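You operate a simulated robot arm through the tools that you are given. There is no shell and no other tool.

Carry out the task below with a simulated two-armed robot. There is one attempt and no reset: what you move stays moved.

JOB
Let the pressure off, put both couplings on their posts and switch off.
Fine: red on red, blue on blue; shut the yellow valve after the couplings; no oil spilt. Where these are worked on the way, their far stop is far enough and under half their travel is too little: yellow valve.

The check looks at the end state, three seconds after you hand in, the way a careful person would. Anything else that was tipped, shoved, dropped, spilled or broken makes it a failure.

ROBOT AND FRAMES
Two 7-joint arms with fingered hands on one trunk that stands fixed in place. Base frame: the origin is at the foot of the trunk, x ahead of it, y to its left, z up; the work surface is at about z = 0.4. Readings come in m, degrees, newtons and seconds.
The left shoulder is at [0.04, 0.269, 0.921], the right one opposite. Payload 5 kg a hand.
Tool frame (each hand has its own): the origin (TCP) lies between the finger pads and is the grasp point; the fingertips stand 0.042 m ahead of it; z points along the fingers, y is the line along which they close. Largest opening 0.208 m; the body of the gripper starts 0.119 m behind the TCP. The gripper is a hand of 4 fingers: y runs from the thumb to the fingers, the wrist lies at [0, 0, -0.317] in the tool frame, and closing takes about 1.5 s.
Orientation is told as [roll, pitch, yaw] about the base's x, y, z axes, in that order, counted from this pose: with the fingers straight down and closing along the base's y, the tool's x points along the base's -x, its y along +y and its z along -z.

CONTROLS
- The arms move only by the tool step_arm. It takes "left_increments", "right_increments" or both (then of equal length, played together; a hand with none holds still); each is a list that holds one entry, the list of rows, each a list of 7 numbers: the shift along the tool's x, y, z in m, then the turn, a rotation vector about the tool's x, y, z in degrees, then the opening, from 0 (shut) to 1 (fully open). In form: [[[tx, ty, tz, ax, ay, az, hand], ...]]. A call has 1 to 20 rows; each row is the pose to reach, as a shift and turn from the pose commanded when the call began, along the tool's axes at that moment. Each row takes 0.2 s and may step no farther than 0.05 m and 8.6 degrees from the row before; otherwise, or with a gripper value out of range, the whole call is refused. Where a pose cannot be reached the arm comes as near as it can. A force on the tool above 40 N (or 10 N above the force at the start of the call, whichever is more), or a blocked arm, ends the call early, and 0.2 s more pass. The fingers move at their own pace (about 0.153 m/s each) and stop on an object; they squeeze with about 26 N. The grip force told is the motor's: it shows also when the fingers shut on nothing. Time passes only in rows, and 0.2 s behind the last, so rows that repeat a pose let the fingers close. The reply holds the time, the measured pose of the TCP, the force on the tool along the base axes, the opening and the grip force, in the units named above and with some noise, with the torque about the TCP (base axes, N m) and any sound that the robot's microphone picked up, and new pictures: "pictures" is both (left out), scene, wrist or none (wrist: the cameras of the hands that moved).
- Cameras (640 x 400 px; columns grow to the right, rows downward): "scene" is now at [0.195, 0.0096, 1.1919]; the picture's right is [0.12, -0.99, 0.00], its down [-0.48, -0.06, -0.88] and it looks along [0.87, 0.11, -0.48] (base axes); focal length 237 px, centre (320, 200). "left" rides on the left gripper at [-0.093, 0.001, -0.146] in its tool frame; the picture's right is [-0.01, -1.00, 0.00], its down [0.84, -0.01, -0.54] and it looks along [0.54, -0.01, 0.84] (tool axes); focal length 280 px, centre (320, 200). "right" rides on the right gripper at [0.093, 0.001, -0.146] in its tool frame; the picture's right is [-0.01, 1.00, 0.00], its down [-0.84, -0.01, -0.54] and it looks along [-0.54, -0.01, 0.84] (tool axes); focal length 280 px, centre (320, 200). There is no depth. A picture from a camera that has moved, and an enlarged one, comes with that camera's place and axes in the base frame and with its lens.
- raise_lower(by): slides the trunk up (or, below 0, down) by that many m; the arms and the scene camera ride with it, the base frame stays. It gives what a move gives, with no picture.
- preshape(shape, hand): the hand has 4 fingers and takes this shape, open, in about a second: jaw (thumb against the fingers, like two jaws); tri (thumb and two fingers); tip (a fingertip pinch); poke (one finger out to press); point (the index stretched); flat (the hand flat); cup (the hand cupped); fist (a fist). The gripper value then closes the fingers along that shape, each until it touches; the sizes above hold for jaw. It gives what a move gives, with no picture.
- pan_tilt(pan, tilt): turns the head with the scene camera to pan (to the left, within 80 degrees either way) and tilt (down, from -29 to 69), counted from straight ahead of the robot. It gives what a move gives, and a new picture of the scene camera.
- close_up(camera, box): a new picture of the part [left, top, right, bottom] of that camera's present view, enlarged. The clock stands still meanwhile.
- job_done(): hands the job in; it is judged then, once.

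Nothing tells you positions but the pictures and the camera data. Unless the task says otherwise, let go and move clear before handing in.

The tools are called after "Request:" as name(argument=value, ...) on one line, values as JSON. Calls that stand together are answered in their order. step_arm: Moves the arms, as the interface text tells. Its arguments: {"type":"object","properties":{"left_increments":{"type":"array","items":{"type":"array","items":{"type":"array","items":{"type":"number"}}}},"right_increments":{"type":"array","items":{"type":"array","items":{"type":"array","items":{"type":"number"}}}},"pictures":{"type":"string","enum":["both","scene","wrist","none"]}},"required":[]} The other tools are called the same way: raise_lower (by) slides the trunk up or down; preshape (shape, hand) gives the hand a shape; pan_tilt (pan, tilt) turns the head that bears the scene camera; close_up (camera, box) takes an enlarged picture of a part of a camera's view; job_done () hands the job in.

At the start:

```text
time: 0.0
left_position: [0.5011, 0.2737, 1.0982]
left_orientation: [-0.1, 0.1, 2.8]
left_force: [0.1, 0.1, 0.3]
left_torque: [0.01, 0.02, 0.02]
left_width: 0.2077
left_grip_force: 0.0
left_shape: jaw
right_position: [0.6476, -0.1865, 1.1137]
right_orientation: [0.0, 0.0, 2.7]
right_force: [-0.6, -1.1, 0.0]
right_torque: [0.01, 0.0, -0.02]
right_width: 0.2077
right_grip_force: 0.1
right_shape: jaw
trunk travel left (down, up): [-0.3, 0.321]
head pan, tilt: [7.0, 28.8]
```

scene: 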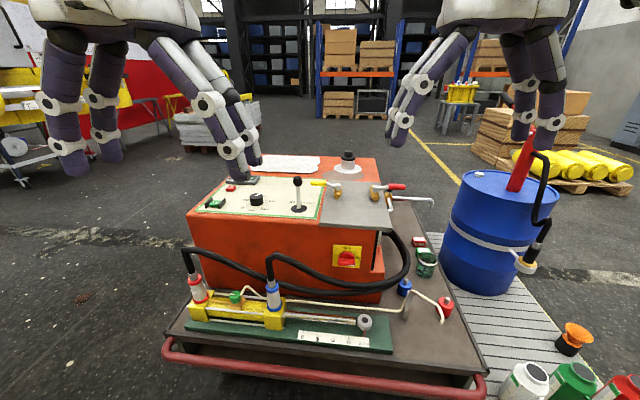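
right: 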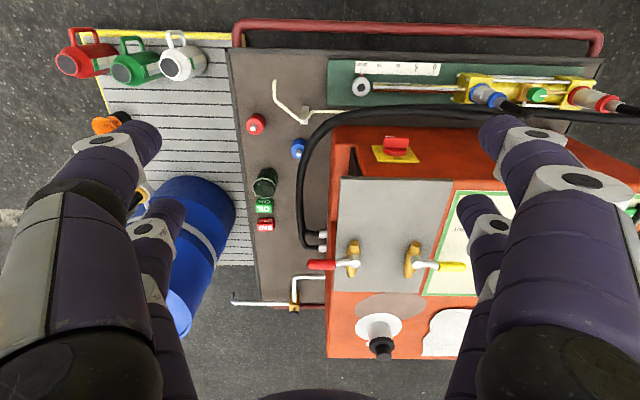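
left: 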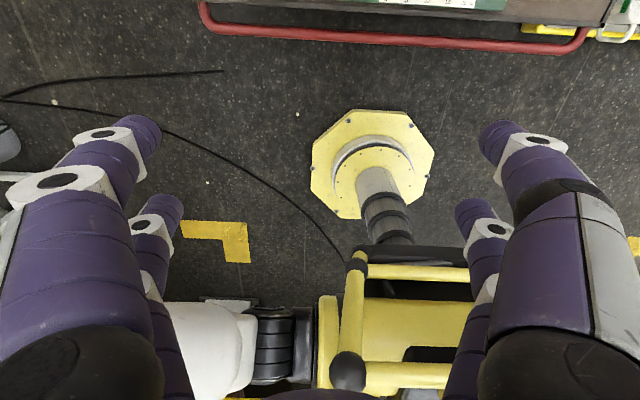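

I see a trolley with an orange hydraulic power unit, a control panel with a lever and buttons, two ball valves (yellow and red handles), a cylinder with red and blue hose couplings, and red and blue posts on the trolley at the right. I'll look closer before moving anything.

Request:
close_up(camera="scene", box=[180, 140, 340, 240])

Request:
close_up(camera="scene", box=[300, 140, 460, 240])

Request:
close_up(camera="scene", box=[160, 240, 320, 340])

Request:
close_up(camera="scene", box=[310, 230, 470, 330])

Request:
close_up(camera="right", box=[220, 50, 460, 200])

Request:
close_up(camera="right", box=[290, 180, 530, 330])

```text
4.00 times, centred on (260, 190) of scene
camera zoom: at [0.195, 0.0096, 1.1919], right [0.12, -0.99, 0.0], down [-0.48, -0.06, -0.88], along [0.87, 0.11, -0.48], focal length 948 px, centre (560, 240)
```

zoom: 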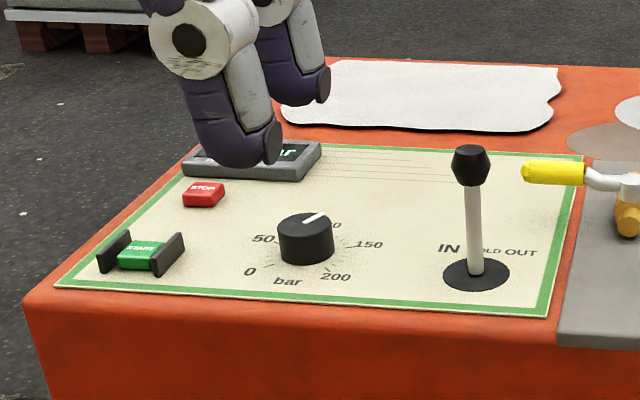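

```text
4.00 times, centred on (380, 190) of scene
camera zoom: at [0.195, 0.0096, 1.1919], right [0.12, -0.99, 0.0], down [-0.48, -0.06, -0.88], along [0.87, 0.11, -0.48], focal length 948 px, centre (80, 240)
```

zoom: 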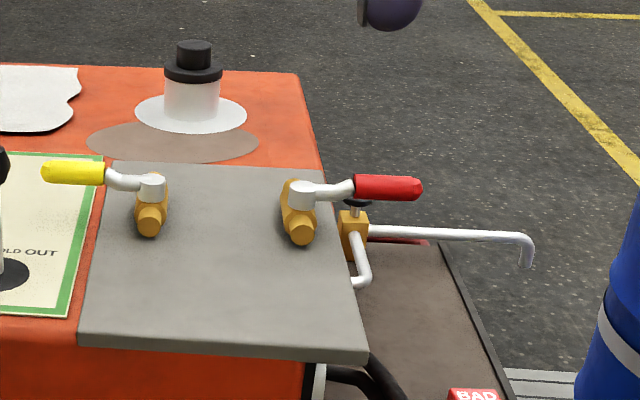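

```text
4.00 times, centred on (240, 290) of scene
camera zoom: at [0.195, 0.0096, 1.1919], right [0.12, -0.99, 0.0], down [-0.48, -0.06, -0.88], along [0.87, 0.11, -0.48], focal length 948 px, centre (640, -160)
```

zoom: 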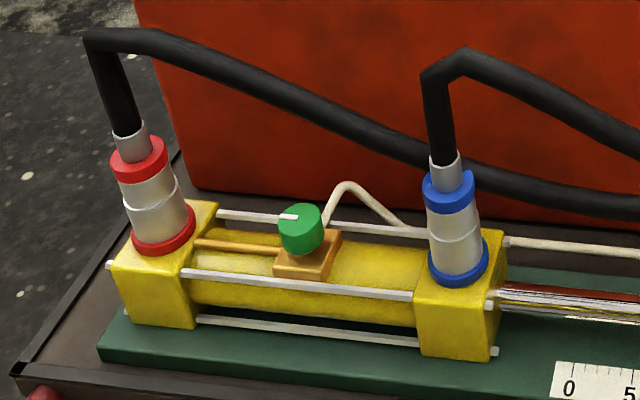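

```text
4.00 times, centred on (390, 280) of scene
camera zoom: at [0.195, 0.0096, 1.1919], right [0.12, -0.99, 0.0], down [-0.48, -0.06, -0.88], along [0.87, 0.11, -0.48], focal length 948 px, centre (40, -120)
```

zoom: 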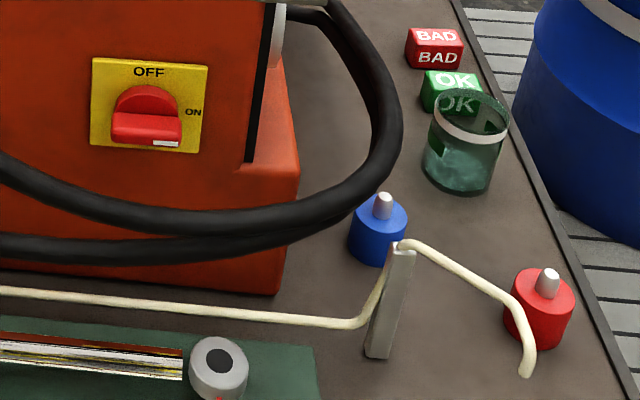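

```text
2.67 times, centred on (340, 125) of right
camera zoom: at [0.5549, -0.1901, 1.2604], right [-0.03, 1.0, 0.0], down [0.84, 0.03, 0.54], along [0.54, 0.02, -0.84], focal length 748 px, centre (267, 400)
```

zoom: 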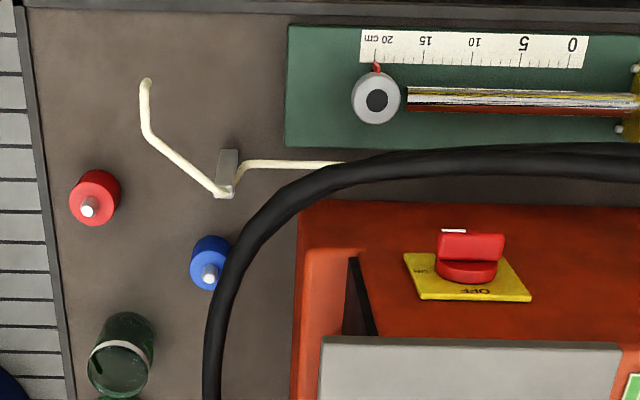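

```text
2.67 times, centred on (410, 255) of right
camera zoom: at [0.5549, -0.1901, 1.2604], right [-0.03, 1.0, 0.0], down [0.84, 0.03, 0.54], along [0.54, 0.02, -0.84], focal length 748 px, centre (80, 53)
```

zoom: 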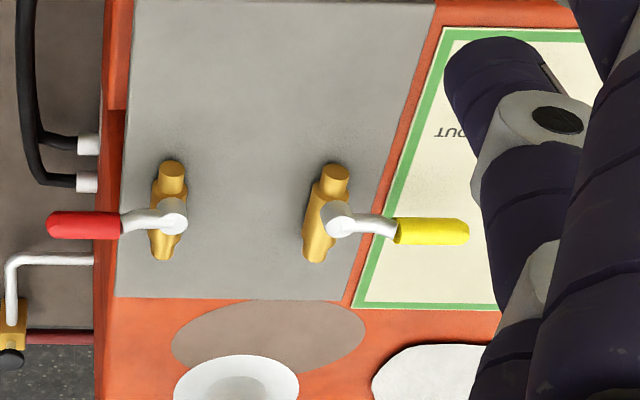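

The main switch's white mark points to ON. Both ball-valve handles lie across their bodies, and a coupling sits on each cylinder end. The left fingers hide the pressure display, so I'll move both hands outward for a clear view.

Request:
step_arm(left_increments=[[[0, 0.05, 0, 0, 0, 0, 1], [0, 0.1, 0, 0, 0, 0, 1], [0, 0.15, 0, 0, 0, 0, 1], [0, 0.2, 0, 0, 0, 0, 1]]], right_increments=[[[0, -0.05, 0, 0, 0, 0, 1], [0, -0.1, 0, 0, 0, 0, 1], [0, -0.15, 0, 0, 0, 0, 1], [0.03, -0.18, 0, 0, 0, 0, 1]]], pictures="both")

Request:
close_up(camera="scene", box=[200, 150, 300, 212])

Request:
close_up(camera="right", box=[320, 40, 640, 240])

```text
time: 1.0
left_position: [0.4939, 0.4725, 1.0985]
left_orientation: [0.0, -0.1, 2.7]
left_force: [-0.5, -0.1, 0.1]
left_torque: [0.06, -0.06, -0.04]
left_width: 0.208
left_grip_force: 0.1
left_shape: jaw
right_position: [0.6265, -0.3701, 1.1141]
right_orientation: [-0.1, -0.1, 2.8]
right_force: [-0.3, 0.9, 0.7]
right_torque: [-0.06, -0.02, -0.02]
right_width: 0.208
right_grip_force: 0.1
right_shape: jaw
trunk travel left (down, up): [-0.3, 0.321]
head pan, tilt: [7.0, 28.8]
camera scene: at [0.1947, 0.0095, 1.1924], right [0.12, -0.99, 0.0], down [-0.48, -0.06, -0.88], along [0.87, 0.11, -0.48], focal length 237 px, centre (320, 200)
camera right: at [0.5324, -0.3735, 1.2596], right [-0.03, 1.0, 0.0], down [0.84, 0.03, 0.54], along [0.54, 0.02, -0.84], focal length 280 px, centre (320, 200)
camera left: at [0.5873, 0.4766, 1.2447], right [0.06, -1.0, 0.0], down [-0.84, -0.05, 0.54], along [-0.54, -0.03, -0.84], focal length 280 px, centre (320, 200)
```

scene: 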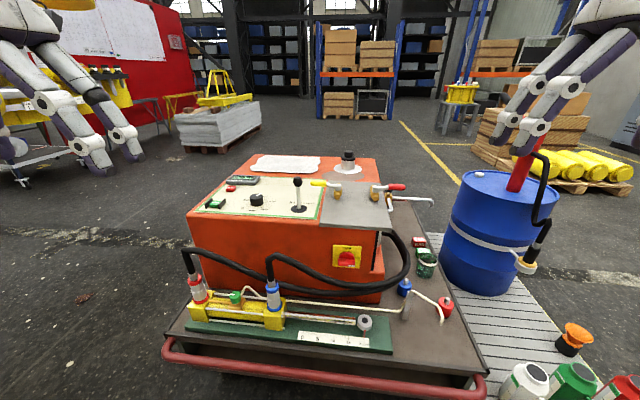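
right: 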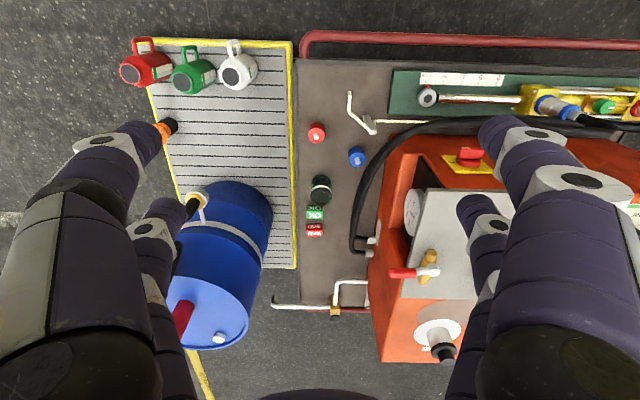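
left: 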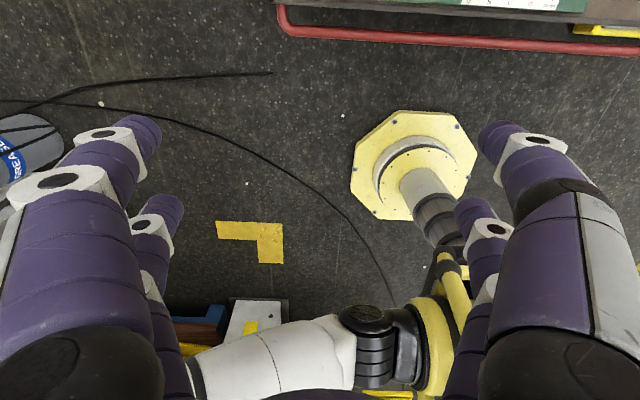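

```text
6.40 times, centred on (250, 181) of scene
camera zoom: at [0.1947, 0.0095, 1.1924], right [0.12, -0.99, 0.0], down [-0.48, -0.06, -0.88], along [0.87, 0.11, -0.48], focal length 1517 px, centre (768, 322)
```

zoom: 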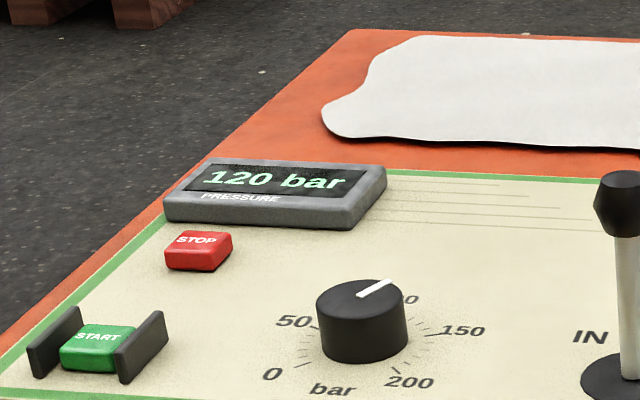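

```text
2.00 times, centred on (480, 140) of right
camera zoom: at [0.5324, -0.3735, 1.2596], right [-0.03, 1.0, 0.0], down [0.84, 0.03, 0.54], along [0.54, 0.02, -0.84], focal length 561 px, centre (0, 320)
```

zoom: 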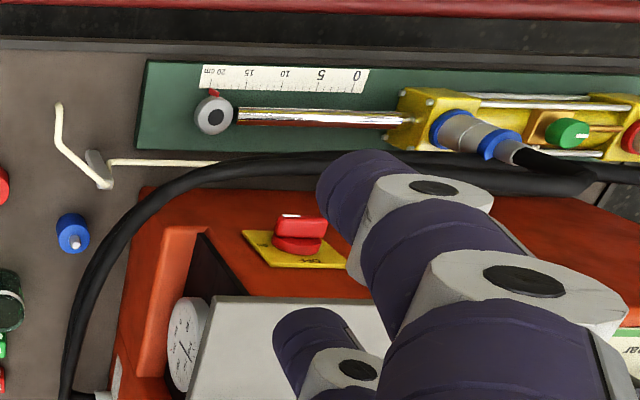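

The display reads 120 bar. I'll zoom in on the valves, couplings, posts and main switch to get their geometry.

Request:
close_up(camera="scene", box=[304, 170, 368, 210])

Request:
close_up(camera="scene", box=[360, 170, 440, 220])

Request:
close_up(camera="scene", box=[176, 235, 304, 315])

Request:
close_up(camera="scene", box=[390, 260, 470, 310])

Request:
close_up(camera="scene", box=[320, 235, 384, 275])

Request:
close_up(camera="right", box=[290, 100, 450, 200])

Request:
close_up(camera="right", box=[520, 80, 640, 155])

```text
10.00 times, centred on (336, 190) of scene
camera zoom: at [0.1947, 0.0095, 1.1924], right [0.12, -0.99, 0.0], down [-0.48, -0.06, -0.88], along [0.87, 0.11, -0.48], focal length 2371 px, centre (160, 300)
```

zoom: 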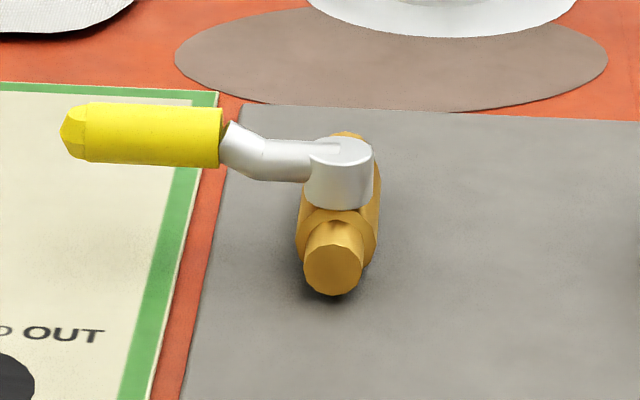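

```text
8.00 times, centred on (400, 195) of scene
camera zoom: at [0.1947, 0.0095, 1.1924], right [0.12, -0.99, 0.0], down [-0.48, -0.06, -0.88], along [0.87, 0.11, -0.48], focal length 1897 px, centre (-320, 240)
```

zoom: 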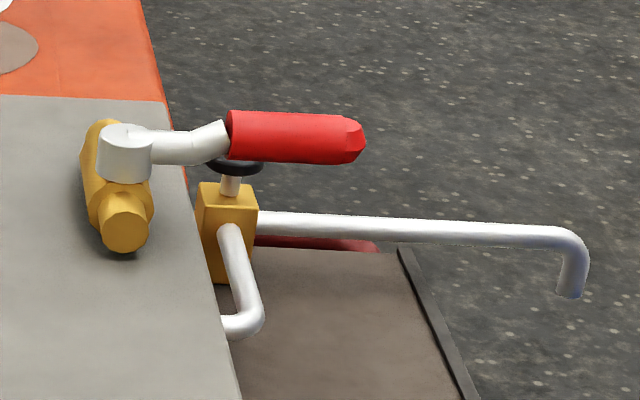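

```text
5.00 times, centred on (240, 275) of scene
camera zoom: at [0.1947, 0.0095, 1.1924], right [0.12, -0.99, 0.0], down [-0.48, -0.06, -0.88], along [0.87, 0.11, -0.48], focal length 1185 px, centre (720, -175)
```

zoom: 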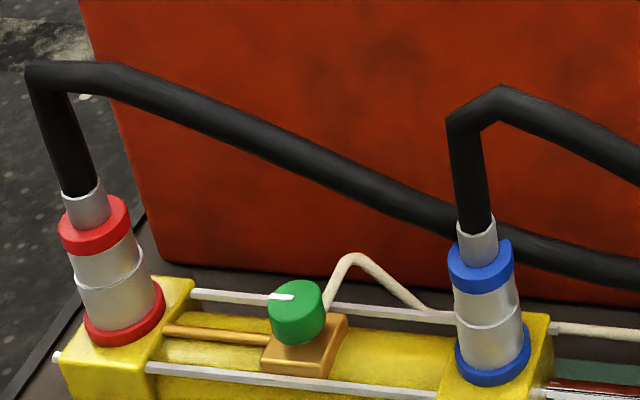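

```text
8.00 times, centred on (430, 285) of scene
camera zoom: at [0.1947, 0.0095, 1.1924], right [0.12, -0.99, 0.0], down [-0.48, -0.06, -0.88], along [0.87, 0.11, -0.48], focal length 1897 px, centre (-560, -480)
```

zoom: 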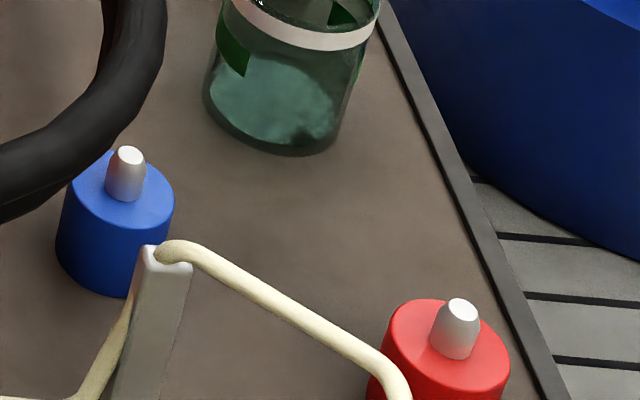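

```text
10.00 times, centred on (352, 255) of scene
camera zoom: at [0.1947, 0.0095, 1.1924], right [0.12, -0.99, 0.0], down [-0.48, -0.06, -0.88], along [0.87, 0.11, -0.48], focal length 2371 px, centre (0, -350)
```

zoom: 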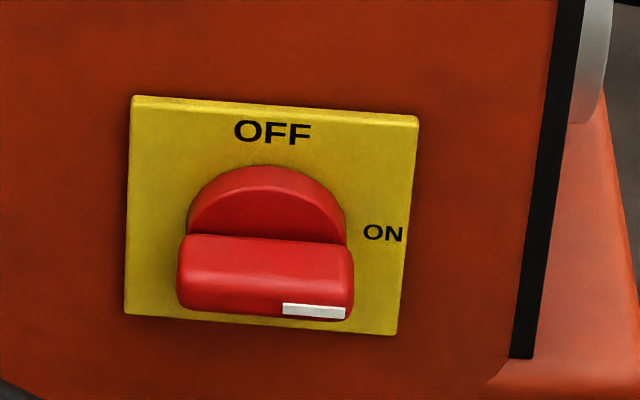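

```text
4.00 times, centred on (370, 150) of right
camera zoom: at [0.5324, -0.3735, 1.2596], right [-0.03, 1.0, 0.0], down [0.84, 0.03, 0.54], along [0.54, 0.02, -0.84], focal length 1122 px, centre (120, 400)
```

zoom: 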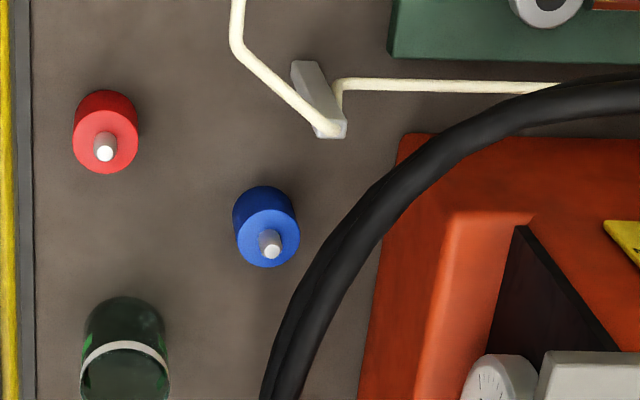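

```text
5.33 times, centred on (580, 118) of right
camera zoom: at [0.5324, -0.3735, 1.2596], right [-0.03, 1.0, 0.0], down [0.84, 0.03, 0.54], along [0.54, 0.02, -0.84], focal length 1495 px, centre (-1067, 640)
```

zoom: 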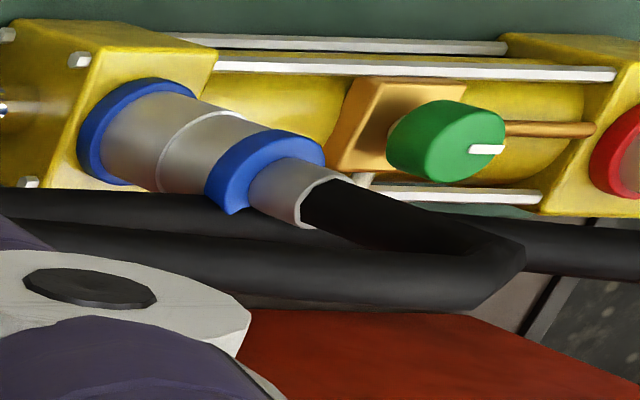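

I've worked out base-frame positions:
- Yellow valve pivot near (1.00, 0.04, 0.81), with its handle running to y≈0.145.
- Blue coupling near (0.70, 0.22) and red coupling near (0.70, 0.49), both gripped at z≈0.54.
- Blue post pin at (0.90, -0.245, 0.465) and red post pin at (0.827, -0.378, 0.466).

I'll start with the valve and shape the right hand to point.

Request:
preshape(hand="right", shape="point")

Request:
step_arm(right_increments=[[[0, 0, 0, 0, 0, 0, 0], [0, 0, 0, 0, 0, 0, 0], [0, 0, 0, 0, 0, 0, 0], [0, 0, 0, 0, 0, 0, 0], [0, 0, 0, 0, 0, 0, 0], [0, 0, 0, 0, 0, 0, 0]]])

Request:
close_up(camera="scene", box=[440, 0, 640, 125])

```text
time: 1.9
left_position: [0.4938, 0.4715, 1.0972]
left_orientation: [0.0, 0.1, 2.8]
left_force: [0.8, -0.6, -0.2]
left_torque: [-0.01, -0.02, -0.04]
left_width: 0.208
left_grip_force: 0.1
left_shape: jaw
right_position: [0.6268, -0.3696, 1.1106]
right_orientation: [-0.1, 0.0, 2.7]
right_force: [-0.6, 0.1, 0.1]
right_torque: [0.13, 0.01, -0.02]
right_width: 0.0002
right_grip_force: 0.1
right_shape: point
trunk travel left (down, up): [-0.3, 0.321]
head pan, tilt: [7.0, 28.8]
```

```text
time: 3.3
left_position: [0.4945, 0.4723, 1.0984]
left_orientation: [-0.2, 0.1, 2.8]
left_force: [-0.2, -0.1, 0.4]
left_torque: [0.03, 0.0, -0.03]
left_width: 0.2079
left_grip_force: 0.1
left_shape: jaw
right_position: [0.6278, -0.3709, 1.1124]
right_orientation: [0.1, 0.0, 2.7]
right_force: [-0.2, -0.4, -0.4]
right_torque: [0.05, -0.03, -0.01]
right_width: 0.0
right_grip_force: 0.1
right_shape: point
trunk travel left (down, up): [-0.3, 0.321]
head pan, tilt: [7.0, 28.8]
camera scene: at [0.195, 0.0096, 1.1919], right [0.12, -0.99, 0.0], down [-0.48, -0.06, -0.88], along [0.87, 0.11, -0.48], focal length 237 px, centre (320, 200)
camera right: at [0.5333, -0.3734, 1.2586], right [-0.03, 1.0, 0.0], down [0.84, 0.03, 0.54], along [0.54, 0.02, -0.84], focal length 280 px, centre (320, 200)
```

scene: 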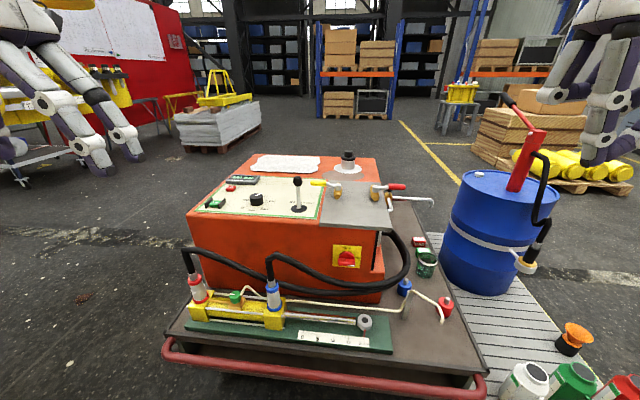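
right: 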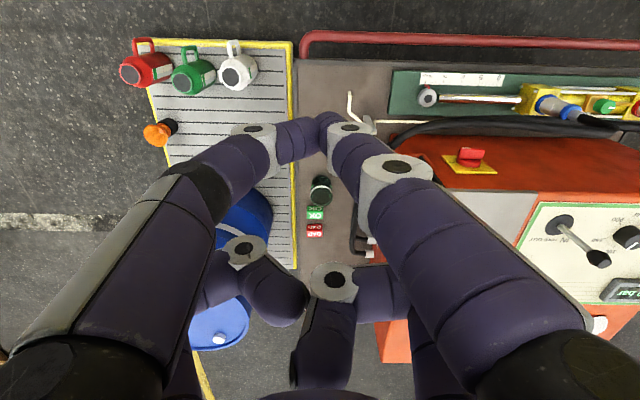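

```text
3.20 times, centred on (540, 62) of scene
camera zoom: at [0.195, 0.0096, 1.1919], right [0.12, -0.99, 0.0], down [-0.48, -0.06, -0.88], along [0.87, 0.11, -0.48], focal length 759 px, centre (-384, 640)
```

zoom: 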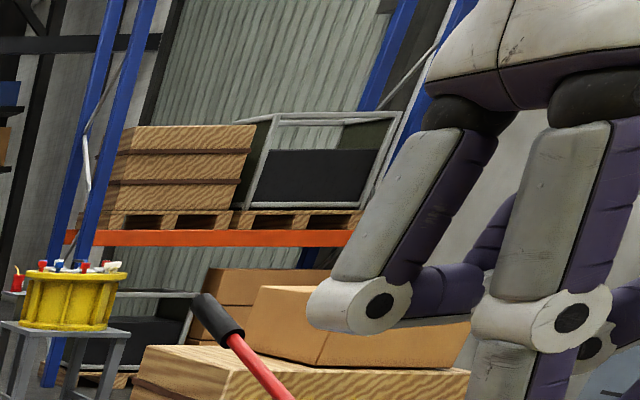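

I need to see the pointing hand better, so I'll pan the head towards it.

Request:
pan_tilt(pan=-32, tilt=12)

Request:
step_arm(right_increments=[[[0, 0, 0, 0, 0, 0, 1], [0, 0, 0, 0, 0, 0, 1], [0, 0, 0, 0, 0, 0, 1], [0, 0, 0, 0, 0, 0, 1], [0, 0, 0, 0, 0, 0, 1]]])

```text
time: 4.3
left_position: [0.4946, 0.4718, 1.0986]
left_orientation: [-0.1, 0.1, 2.7]
left_force: [0.0, 0.4, 0.0]
left_torque: [-0.01, -0.01, -0.03]
left_width: 0.2079
left_grip_force: 0.1
left_shape: jaw
right_position: [0.6254, -0.3703, 1.1128]
right_orientation: [0.0, 0.0, 2.7]
right_force: [0.1, -0.2, -0.4]
right_torque: [-0.09, 0.01, 0.07]
right_width: 0.0
right_grip_force: 0.0
right_shape: point
trunk travel left (down, up): [-0.3, 0.321]
head pan, tilt: [-32.0, 12.0]
camera scene: at [0.1839, -0.0508, 1.219], right [-0.53, -0.85, 0.0], down [-0.18, 0.11, -0.98], along [0.83, -0.52, -0.21], focal length 237 px, centre (320, 200)
```

scene: 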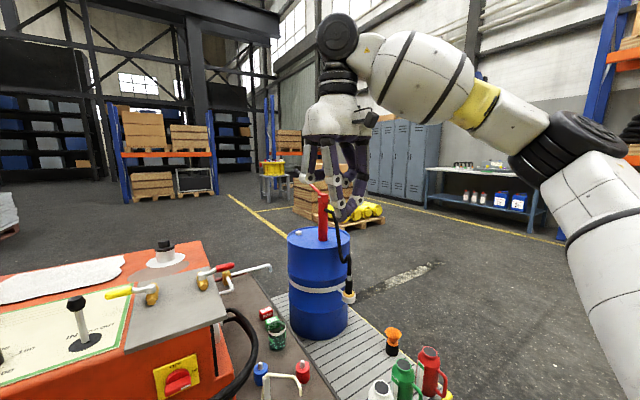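

```text
time: 5.5
left_position: [0.4949, 0.4722, 1.0975]
left_orientation: [-0.1, 0.1, 2.8]
left_force: [0.3, -0.1, 1.4]
left_torque: [0.01, 0.0, 0.0]
left_width: 0.2078
left_grip_force: 0.1
left_shape: jaw
right_position: [0.6259, -0.3701, 1.1124]
right_orientation: [0.0, 0.0, 2.7]
right_force: [1.2, 0.7, 0.0]
right_torque: [-0.1, 0.0, 0.02]
right_width: 0.0
right_grip_force: 0.0
right_shape: point
trunk travel left (down, up): [-0.3, 0.321]
head pan, tilt: [-32.0, 12.0]
camera scene: at [0.1839, -0.0509, 1.2191], right [-0.53, -0.85, 0.0], down [-0.18, 0.11, -0.98], along [0.83, -0.52, -0.21], focal length 237 px, centre (320, 200)
camera right: at [0.5333, -0.3734, 1.2586], right [-0.03, 1.0, 0.0], down [0.84, 0.03, 0.54], along [0.54, 0.02, -0.84], focal length 280 px, centre (320, 200)
```

scene: 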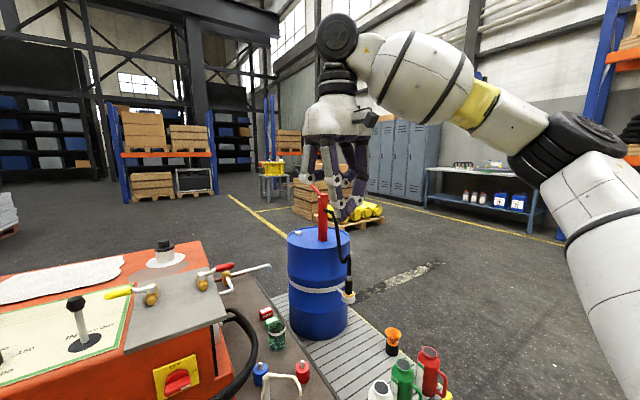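
right: 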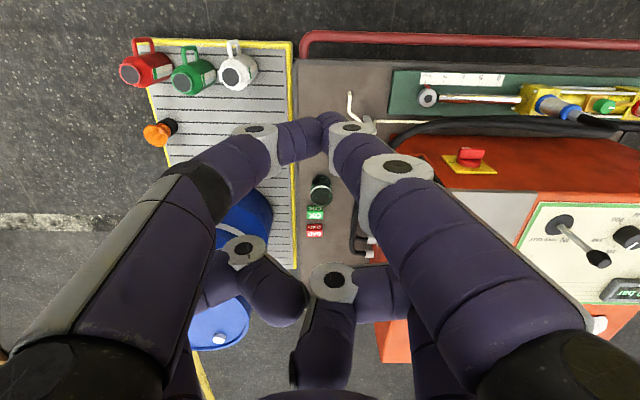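

Request:
close_up(camera="scene", box=[270, 90, 398, 230])

Request:
preshape(hand="right", shape="poke")

Request:
close_up(camera="scene", box=[270, 90, 398, 230])

Request:
close_up(camera="right", box=[0, 0, 640, 400])

```text
2.86 times, centred on (334, 160) of scene
camera zoom: at [0.1839, -0.0509, 1.2191], right [-0.53, -0.85, 0.0], down [-0.18, 0.11, -0.98], along [0.83, -0.52, -0.21], focal length 677 px, centre (280, 314)
```

zoom: 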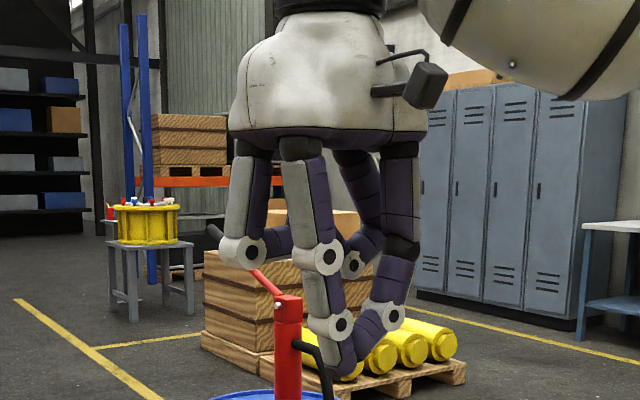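

```text
time: 6.5
left_position: [0.494, 0.4719, 1.0981]
left_orientation: [-0.1, 0.1, 2.7]
left_force: [-0.2, -1.0, 0.0]
left_torque: [0.0, 0.03, -0.01]
left_width: 0.2078
left_grip_force: 0.2
left_shape: jaw
right_position: [0.626, -0.3698, 1.1113]
right_orientation: [0.1, 0.0, 2.7]
right_force: [-0.7, -0.1, -0.3]
right_torque: [-0.04, -0.01, 0.0]
right_width: 0.0
right_grip_force: 0.0
right_shape: poke
trunk travel left (down, up): [-0.3, 0.321]
head pan, tilt: [-32.0, 12.0]
```

```text
2.86 times, centred on (334, 160) of scene
camera zoom: at [0.1839, -0.0509, 1.2191], right [-0.53, -0.85, 0.0], down [-0.18, 0.11, -0.98], along [0.83, -0.52, -0.21], focal length 677 px, centre (280, 314)
```

zoom: 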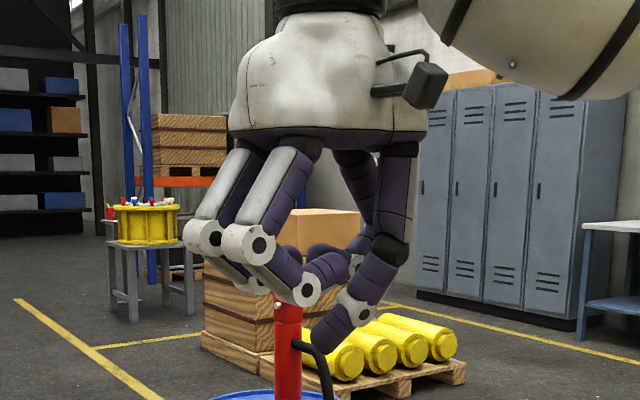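

```text
1.00 times, centred on (320, 200) of right (not enlarged: the box is as wide or as high as the picture)
camera zoom: at [0.5333, -0.3735, 1.2586], right [-0.03, 1.0, 0.0], down [0.84, 0.03, 0.54], along [0.54, 0.02, -0.84], focal length 280 px, centre (320, 200)
```

zoom: 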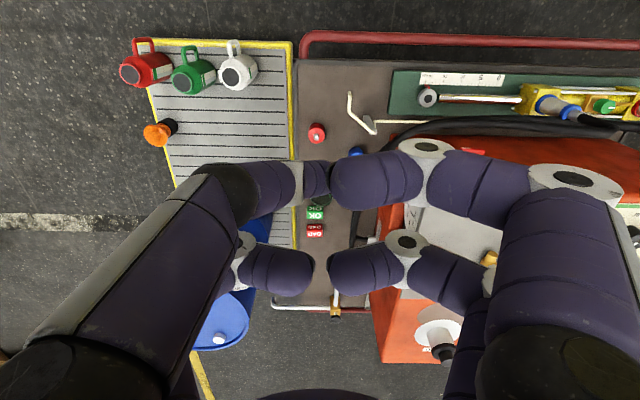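

The "point" shape gives a stiff tip about 3 cm to the near side of the tool axis, and I'll push the valve handle with that. The hand comes in from the right, tilted and clear of the lever, to hover next to the yellow handle.

Request:
preshape(hand="right", shape="point")

Request:
pan_tilt(pan=0, tilt=28)

Request:
step_arm(right_increments=[[[-0.02803, 0.03433, 0.0126, -2.312, -2.288, 0, 1], [-0.05606, 0.06866, 0.0252, -4.624, -4.576, 0, 1], [-0.08409, 0.10299, 0.0378, -6.936, -6.864, 0, 1], [-0.11212, 0.13732, 0.0504, -9.248, -9.152, 0, 1], [-0.14015, 0.17165, 0.063, -11.56, -11.44, 0, 1], [-0.16818, 0.20598, 0.0756, -13.872, -13.728, 0, 1], [-0.19621, 0.24031, 0.0882, -16.184, -16.016, 0, 1], [-0.22424, 0.27464, 0.1008, -18.496, -18.304, 0, 1], [-0.25227, 0.30897, 0.1134, -20.808, -20.592, 0, 1], [-0.2803, 0.3433, 0.126, -23.12, -22.88, 0, 1], [-0.30833, 0.37763, 0.1386, -25.432, -25.168, 0, 1], [-0.33636, 0.41196, 0.1512, -27.744, -27.456, 0, 1], [-0.36439, 0.44629, 0.1638, -30.056, -29.744, 0, 1]]])

Request:
close_up(camera="scene", box=[260, 120, 420, 220])

```text
time: 7.3
left_position: [0.4939, 0.4728, 1.0987]
left_orientation: [-0.1, 0.1, 2.8]
left_force: [0.1, 0.8, -0.5]
left_torque: [-0.02, 0.0, -0.02]
left_width: 0.2078
left_grip_force: 0.0
left_shape: jaw
right_position: [0.6281, -0.3704, 1.112]
right_orientation: [0.0, 0.0, 2.6]
right_force: [-0.1, -0.1, 0.4]
right_torque: [-0.01, -0.01, 0.02]
right_width: 0.2018
right_grip_force: 0.0
right_shape: point
trunk travel left (down, up): [-0.3, 0.321]
head pan, tilt: [-32.0, 12.0]
```

```text
time: 8.3
left_position: [0.493, 0.473, 1.0978]
left_orientation: [0.0, 0.1, 2.8]
left_force: [0.0, 0.1, -0.2]
left_torque: [0.03, 0.04, 0.03]
left_width: 0.2076
left_grip_force: 0.1
left_shape: jaw
right_position: [0.626, -0.37, 1.1128]
right_orientation: [0.0, 0.0, 2.7]
right_force: [0.0, 0.6, -0.6]
right_torque: [0.0, -0.02, -0.01]
right_width: 0.2017
right_grip_force: 0.0
right_shape: point
trunk travel left (down, up): [-0.3, 0.321]
head pan, tilt: [0.0, 28.0]
camera scene: at [0.196, -0.0016, 1.1932], right [0.0, -1.0, 0.0], down [-0.47, 0.0, -0.88], along [0.88, 0.0, -0.47], focal length 237 px, centre (320, 200)
```

scene: 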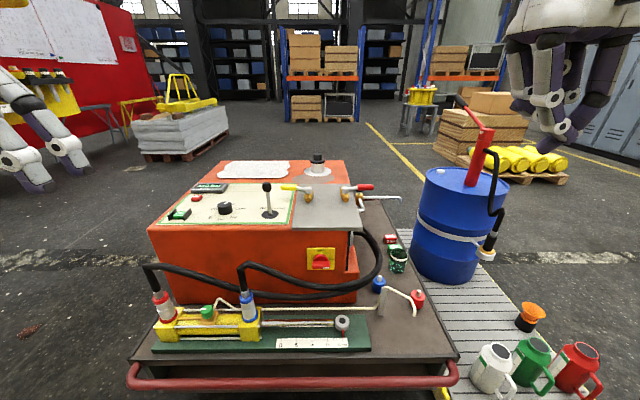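

```text
time: 11.1
left_position: [0.493, 0.4716, 1.0964]
left_orientation: [-0.1, 0.0, 2.7]
left_force: [1.0, 0.6, -1.7]
left_torque: [-0.07, 0.06, 0.06]
left_width: 0.208
left_grip_force: 0.0
left_shape: jaw
right_position: [0.9691, 0.0956, 0.9474]
right_orientation: [32.9, -28.2, -5.7]
right_force: [0.0, -0.6, 0.1]
right_torque: [0.03, 0.02, 0.03]
right_width: 0.0
right_grip_force: 0.0
right_shape: point
trunk travel left (down, up): [-0.3, 0.321]
head pan, tilt: [0.0, 28.0]
camera scene: at [0.1962, -0.0012, 1.1929], right [0.0, -1.0, 0.0], down [-0.47, 0.0, -0.88], along [0.88, 0.0, -0.47], focal length 237 px, centre (320, 200)
camera right: at [0.8212, 0.0317, 1.0128], right [-0.16, 0.86, 0.49], down [0.5, -0.36, 0.79], along [0.85, 0.37, -0.37], focal length 280 px, centre (320, 200)
```

scene: 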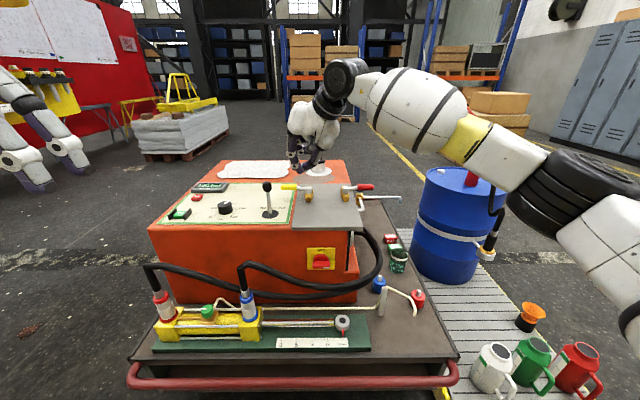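
right: 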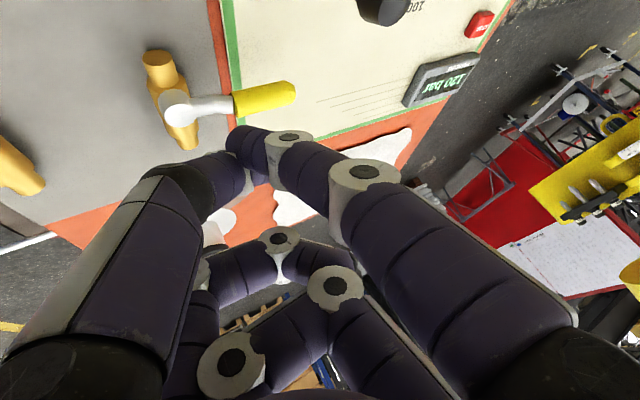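

```text
4.00 times, centred on (340, 170) of scene
camera zoom: at [0.1962, -0.0012, 1.1929], right [0.0, -1.0, 0.0], down [-0.47, 0.0, -0.88], along [0.88, 0.0, -0.47], focal length 948 px, centre (240, 320)
```

zoom: 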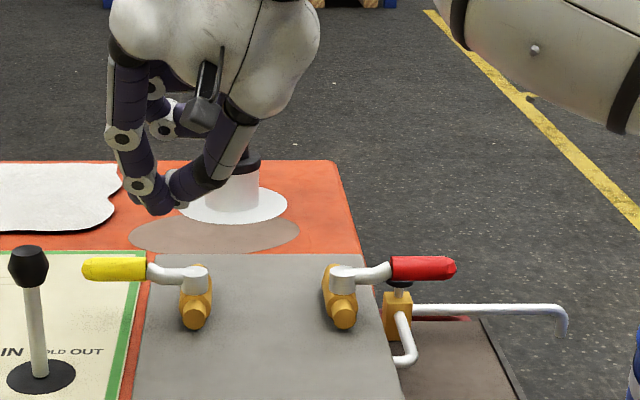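

Request:
close_up(camera="right", box=[120, 30, 440, 230])

Request:
close_up(camera="scene", box=[272, 120, 352, 200])

```text
2.00 times, centred on (280, 130) of right
camera zoom: at [0.8212, 0.0317, 1.0128], right [-0.16, 0.86, 0.49], down [0.5, -0.36, 0.79], along [0.85, 0.37, -0.37], focal length 561 px, centre (400, 340)
```

zoom: 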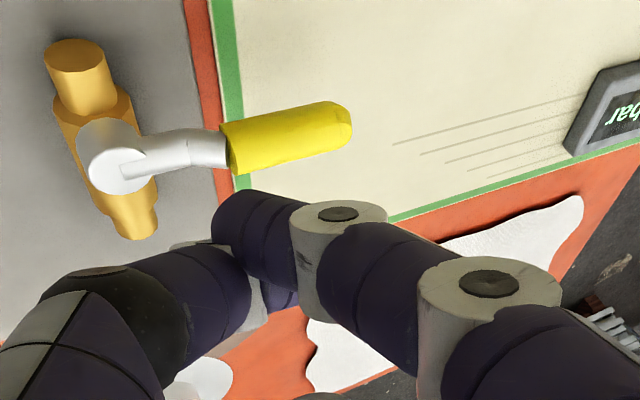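

```text
5.00 times, centred on (312, 160) of scene
camera zoom: at [0.1962, -0.0012, 1.1929], right [0.0, -1.0, 0.0], down [-0.47, 0.0, -0.88], along [0.88, 0.0, -0.47], focal length 1185 px, centre (360, 400)
```

zoom: 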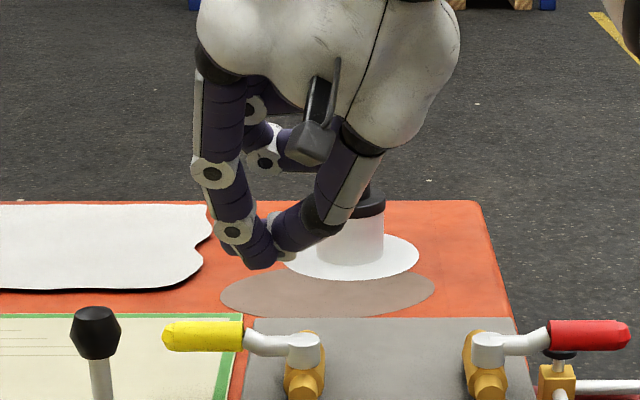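

The fingertip sits near (0.977, 0.068, 0.88). I'll raise the trunk for extra reach, then place the tip on the near side of the handle and push gently forward to find out which way it turns.

Request:
raise_lower(by=0.12)

```text
time: 12.6
left_position: [0.4922, 0.4728, 1.2169]
left_orientation: [0.0, 0.1, 2.9]
left_force: [0.7, 0.6, -0.1]
left_torque: [-0.02, 0.06, 0.03]
left_width: 0.2078
left_grip_force: 0.1
left_shape: jaw
right_position: [0.9698, 0.0961, 1.0691]
right_orientation: [32.9, -28.2, -5.8]
right_force: [0.9, 0.3, 0.4]
right_torque: [0.0, 0.01, -0.05]
right_width: 0.0
right_grip_force: 0.0
right_shape: point
trunk travel left (down, up): [-0.42, 0.201]
head pan, tilt: [0.0, 28.0]
```

Request:
step_arm(right_increments=[[[0.0263, -0.0018, 0.0273, 0, 0, 0, 1], [0.0527, -0.0035, 0.0545, 0, 0, 0, 1], [0.079, -0.0053, 0.0818, 0, 0, 0, 1], [0.0937, -0.0207, 0.1052, 0, 0, 0, 1], [0.1084, -0.036, 0.1285, 0, 0, 0, 1], [0.1194, -0.0476, 0.146, 0, 0, 0, 1]]])

Request:
close_up(camera="scene", box=[260, 170, 356, 230])

Request:
close_up(camera="right", box=[120, 30, 440, 230])

```text
time: 14.0
left_position: [0.4922, 0.473, 1.2179]
left_orientation: [-0.1, 0.1, 2.7]
left_force: [0.4, 0.0, -0.8]
left_torque: [0.0, 0.08, -0.04]
left_width: 0.2077
left_grip_force: 0.0
left_shape: jaw
right_position: [0.9392, 0.1361, 0.8821]
right_orientation: [33.0, -28.2, -5.7]
right_force: [-0.2, 0.2, 0.3]
right_torque: [-0.04, 0.06, 0.04]
right_width: 0.0
right_grip_force: 0.0
right_shape: point
trunk travel left (down, up): [-0.42, 0.201]
head pan, tilt: [0.0, 28.0]
camera scene: at [0.1695, -0.0015, 1.3179], right [0.0, -1.0, 0.0], down [-0.47, 0.0, -0.88], along [0.88, 0.0, -0.47], focal length 237 px, centre (320, 200)
camera right: at [0.7906, 0.0728, 0.9474], right [-0.16, 0.86, 0.49], down [0.5, -0.36, 0.79], along [0.85, 0.37, -0.37], focal length 280 px, centre (320, 200)
```

scene: 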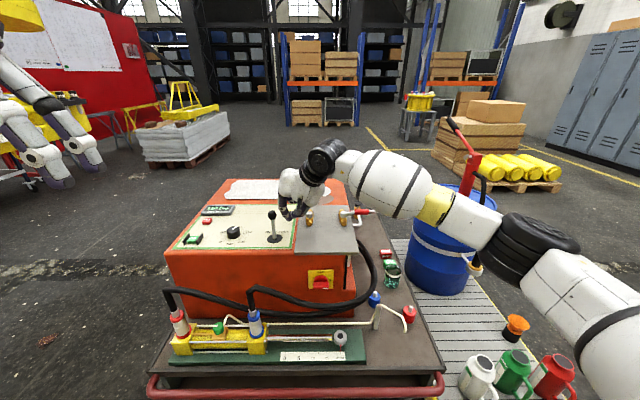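
right: 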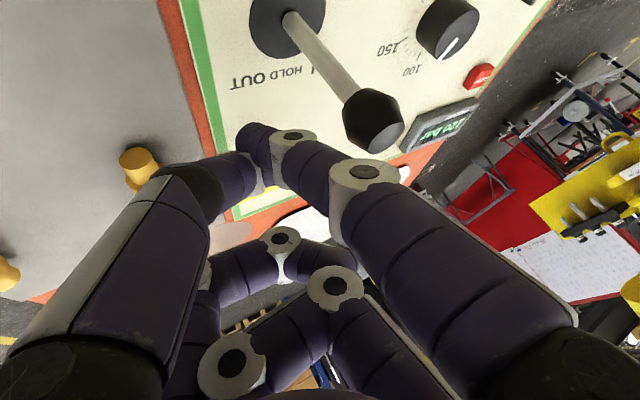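

```text
6.67 times, centred on (308, 200) of scene
camera zoom: at [0.1695, -0.0015, 1.3179], right [0.0, -1.0, 0.0], down [-0.47, 0.0, -0.88], along [0.88, 0.0, -0.47], focal length 1580 px, centre (400, 200)
```

zoom: 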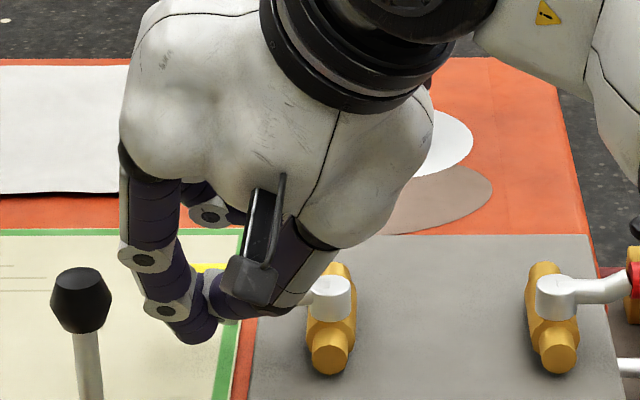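

```text
2.00 times, centred on (280, 130) of right
camera zoom: at [0.7906, 0.0728, 0.9474], right [-0.16, 0.86, 0.49], down [0.5, -0.36, 0.79], along [0.85, 0.37, -0.37], focal length 561 px, centre (400, 340)
```

zoom: 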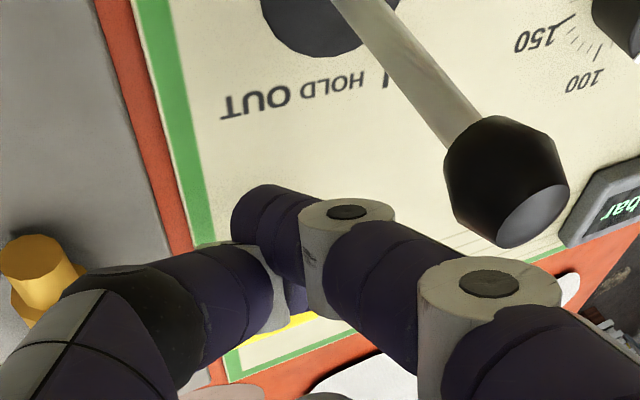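

The tip is in front of the handle. I'll push gently along +x and watch the force.

Request:
step_arm(right_increments=[[[-0.0088, -0.0017, 0.0044, 0, 0, 0, 1], [-0.0176, -0.0034, 0.0089, 0, 0, 0, 1], [-0.0264, -0.0051, 0.0133, 0, 0, 0, 1], [-0.0352, -0.0068, 0.0178, 0, 0, 0, 1], [-0.044, -0.0085, 0.0222, 0, 0, 0, 1]]])

Request:
close_up(camera="scene", box=[260, 170, 356, 230])

Request:
close_up(camera="right", box=[120, 30, 440, 230])

```text
time: 15.2
left_position: [0.4913, 0.4734, 1.2181]
left_orientation: [-0.1, 0.1, 2.9]
left_force: [-0.3, -0.3, -0.1]
left_torque: [0.02, -0.04, 0.01]
left_width: 0.2078
left_grip_force: 0.1
left_shape: jaw
right_position: [0.9879, 0.1373, 0.8841]
right_orientation: [32.9, -28.2, -5.6]
right_force: [-0.3, 1.3, 0.3]
right_torque: [-0.05, 0.01, -0.02]
right_width: 0.0
right_grip_force: 0.0
right_shape: point
trunk travel left (down, up): [-0.42, 0.201]
head pan, tilt: [0.0, 28.0]
camera scene: at [0.1691, -0.0014, 1.318], right [0.0, -1.0, 0.0], down [-0.47, 0.0, -0.88], along [0.88, 0.0, -0.47], focal length 237 px, centre (320, 200)
camera right: at [0.8405, 0.0734, 0.9493], right [-0.16, 0.86, 0.49], down [0.5, -0.35, 0.79], along [0.85, 0.37, -0.37], focal length 280 px, centre (320, 200)
```

scene: 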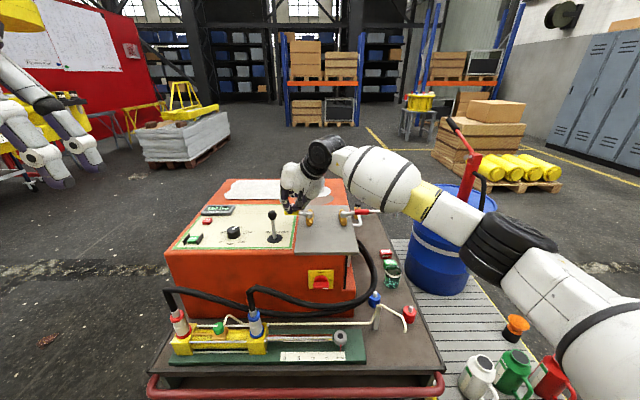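
right: 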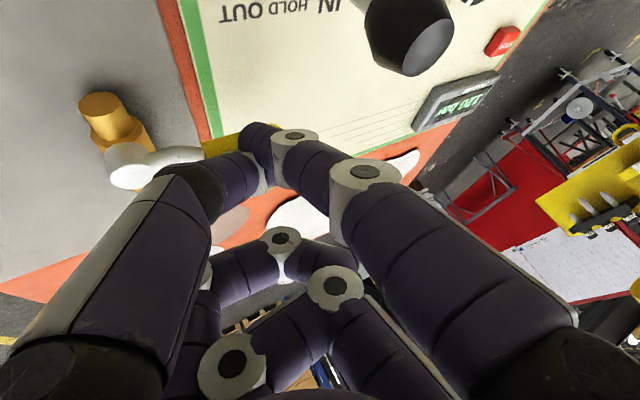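

```text
6.67 times, centred on (308, 200) of scene
camera zoom: at [0.1691, -0.0014, 1.318], right [0.0, -1.0, 0.0], down [-0.47, 0.0, -0.88], along [0.88, 0.0, -0.47], focal length 1580 px, centre (400, 200)
```

zoom: 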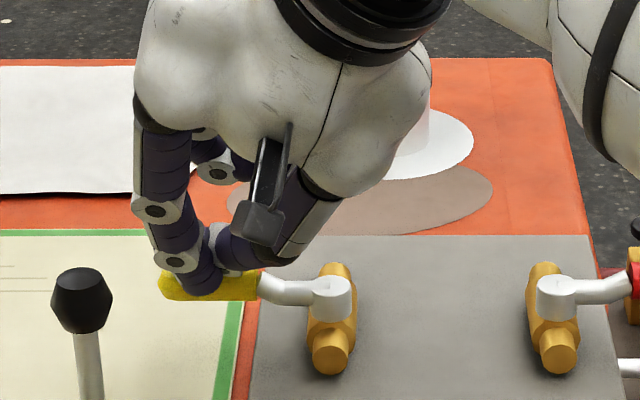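

```text
2.00 times, centred on (280, 130) of right
camera zoom: at [0.8405, 0.0734, 0.9493], right [-0.16, 0.86, 0.49], down [0.5, -0.35, 0.79], along [0.85, 0.37, -0.37], focal length 561 px, centre (400, 340)
```

zoom: 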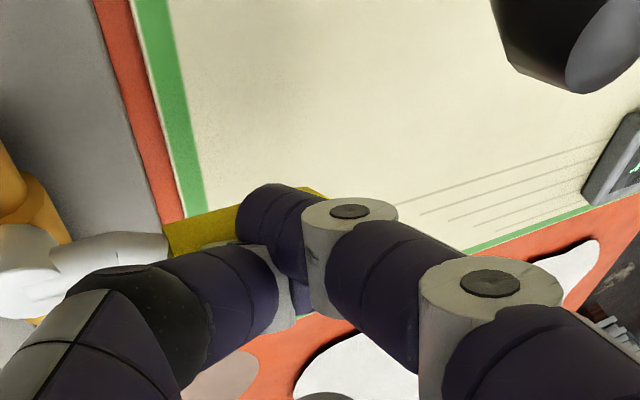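

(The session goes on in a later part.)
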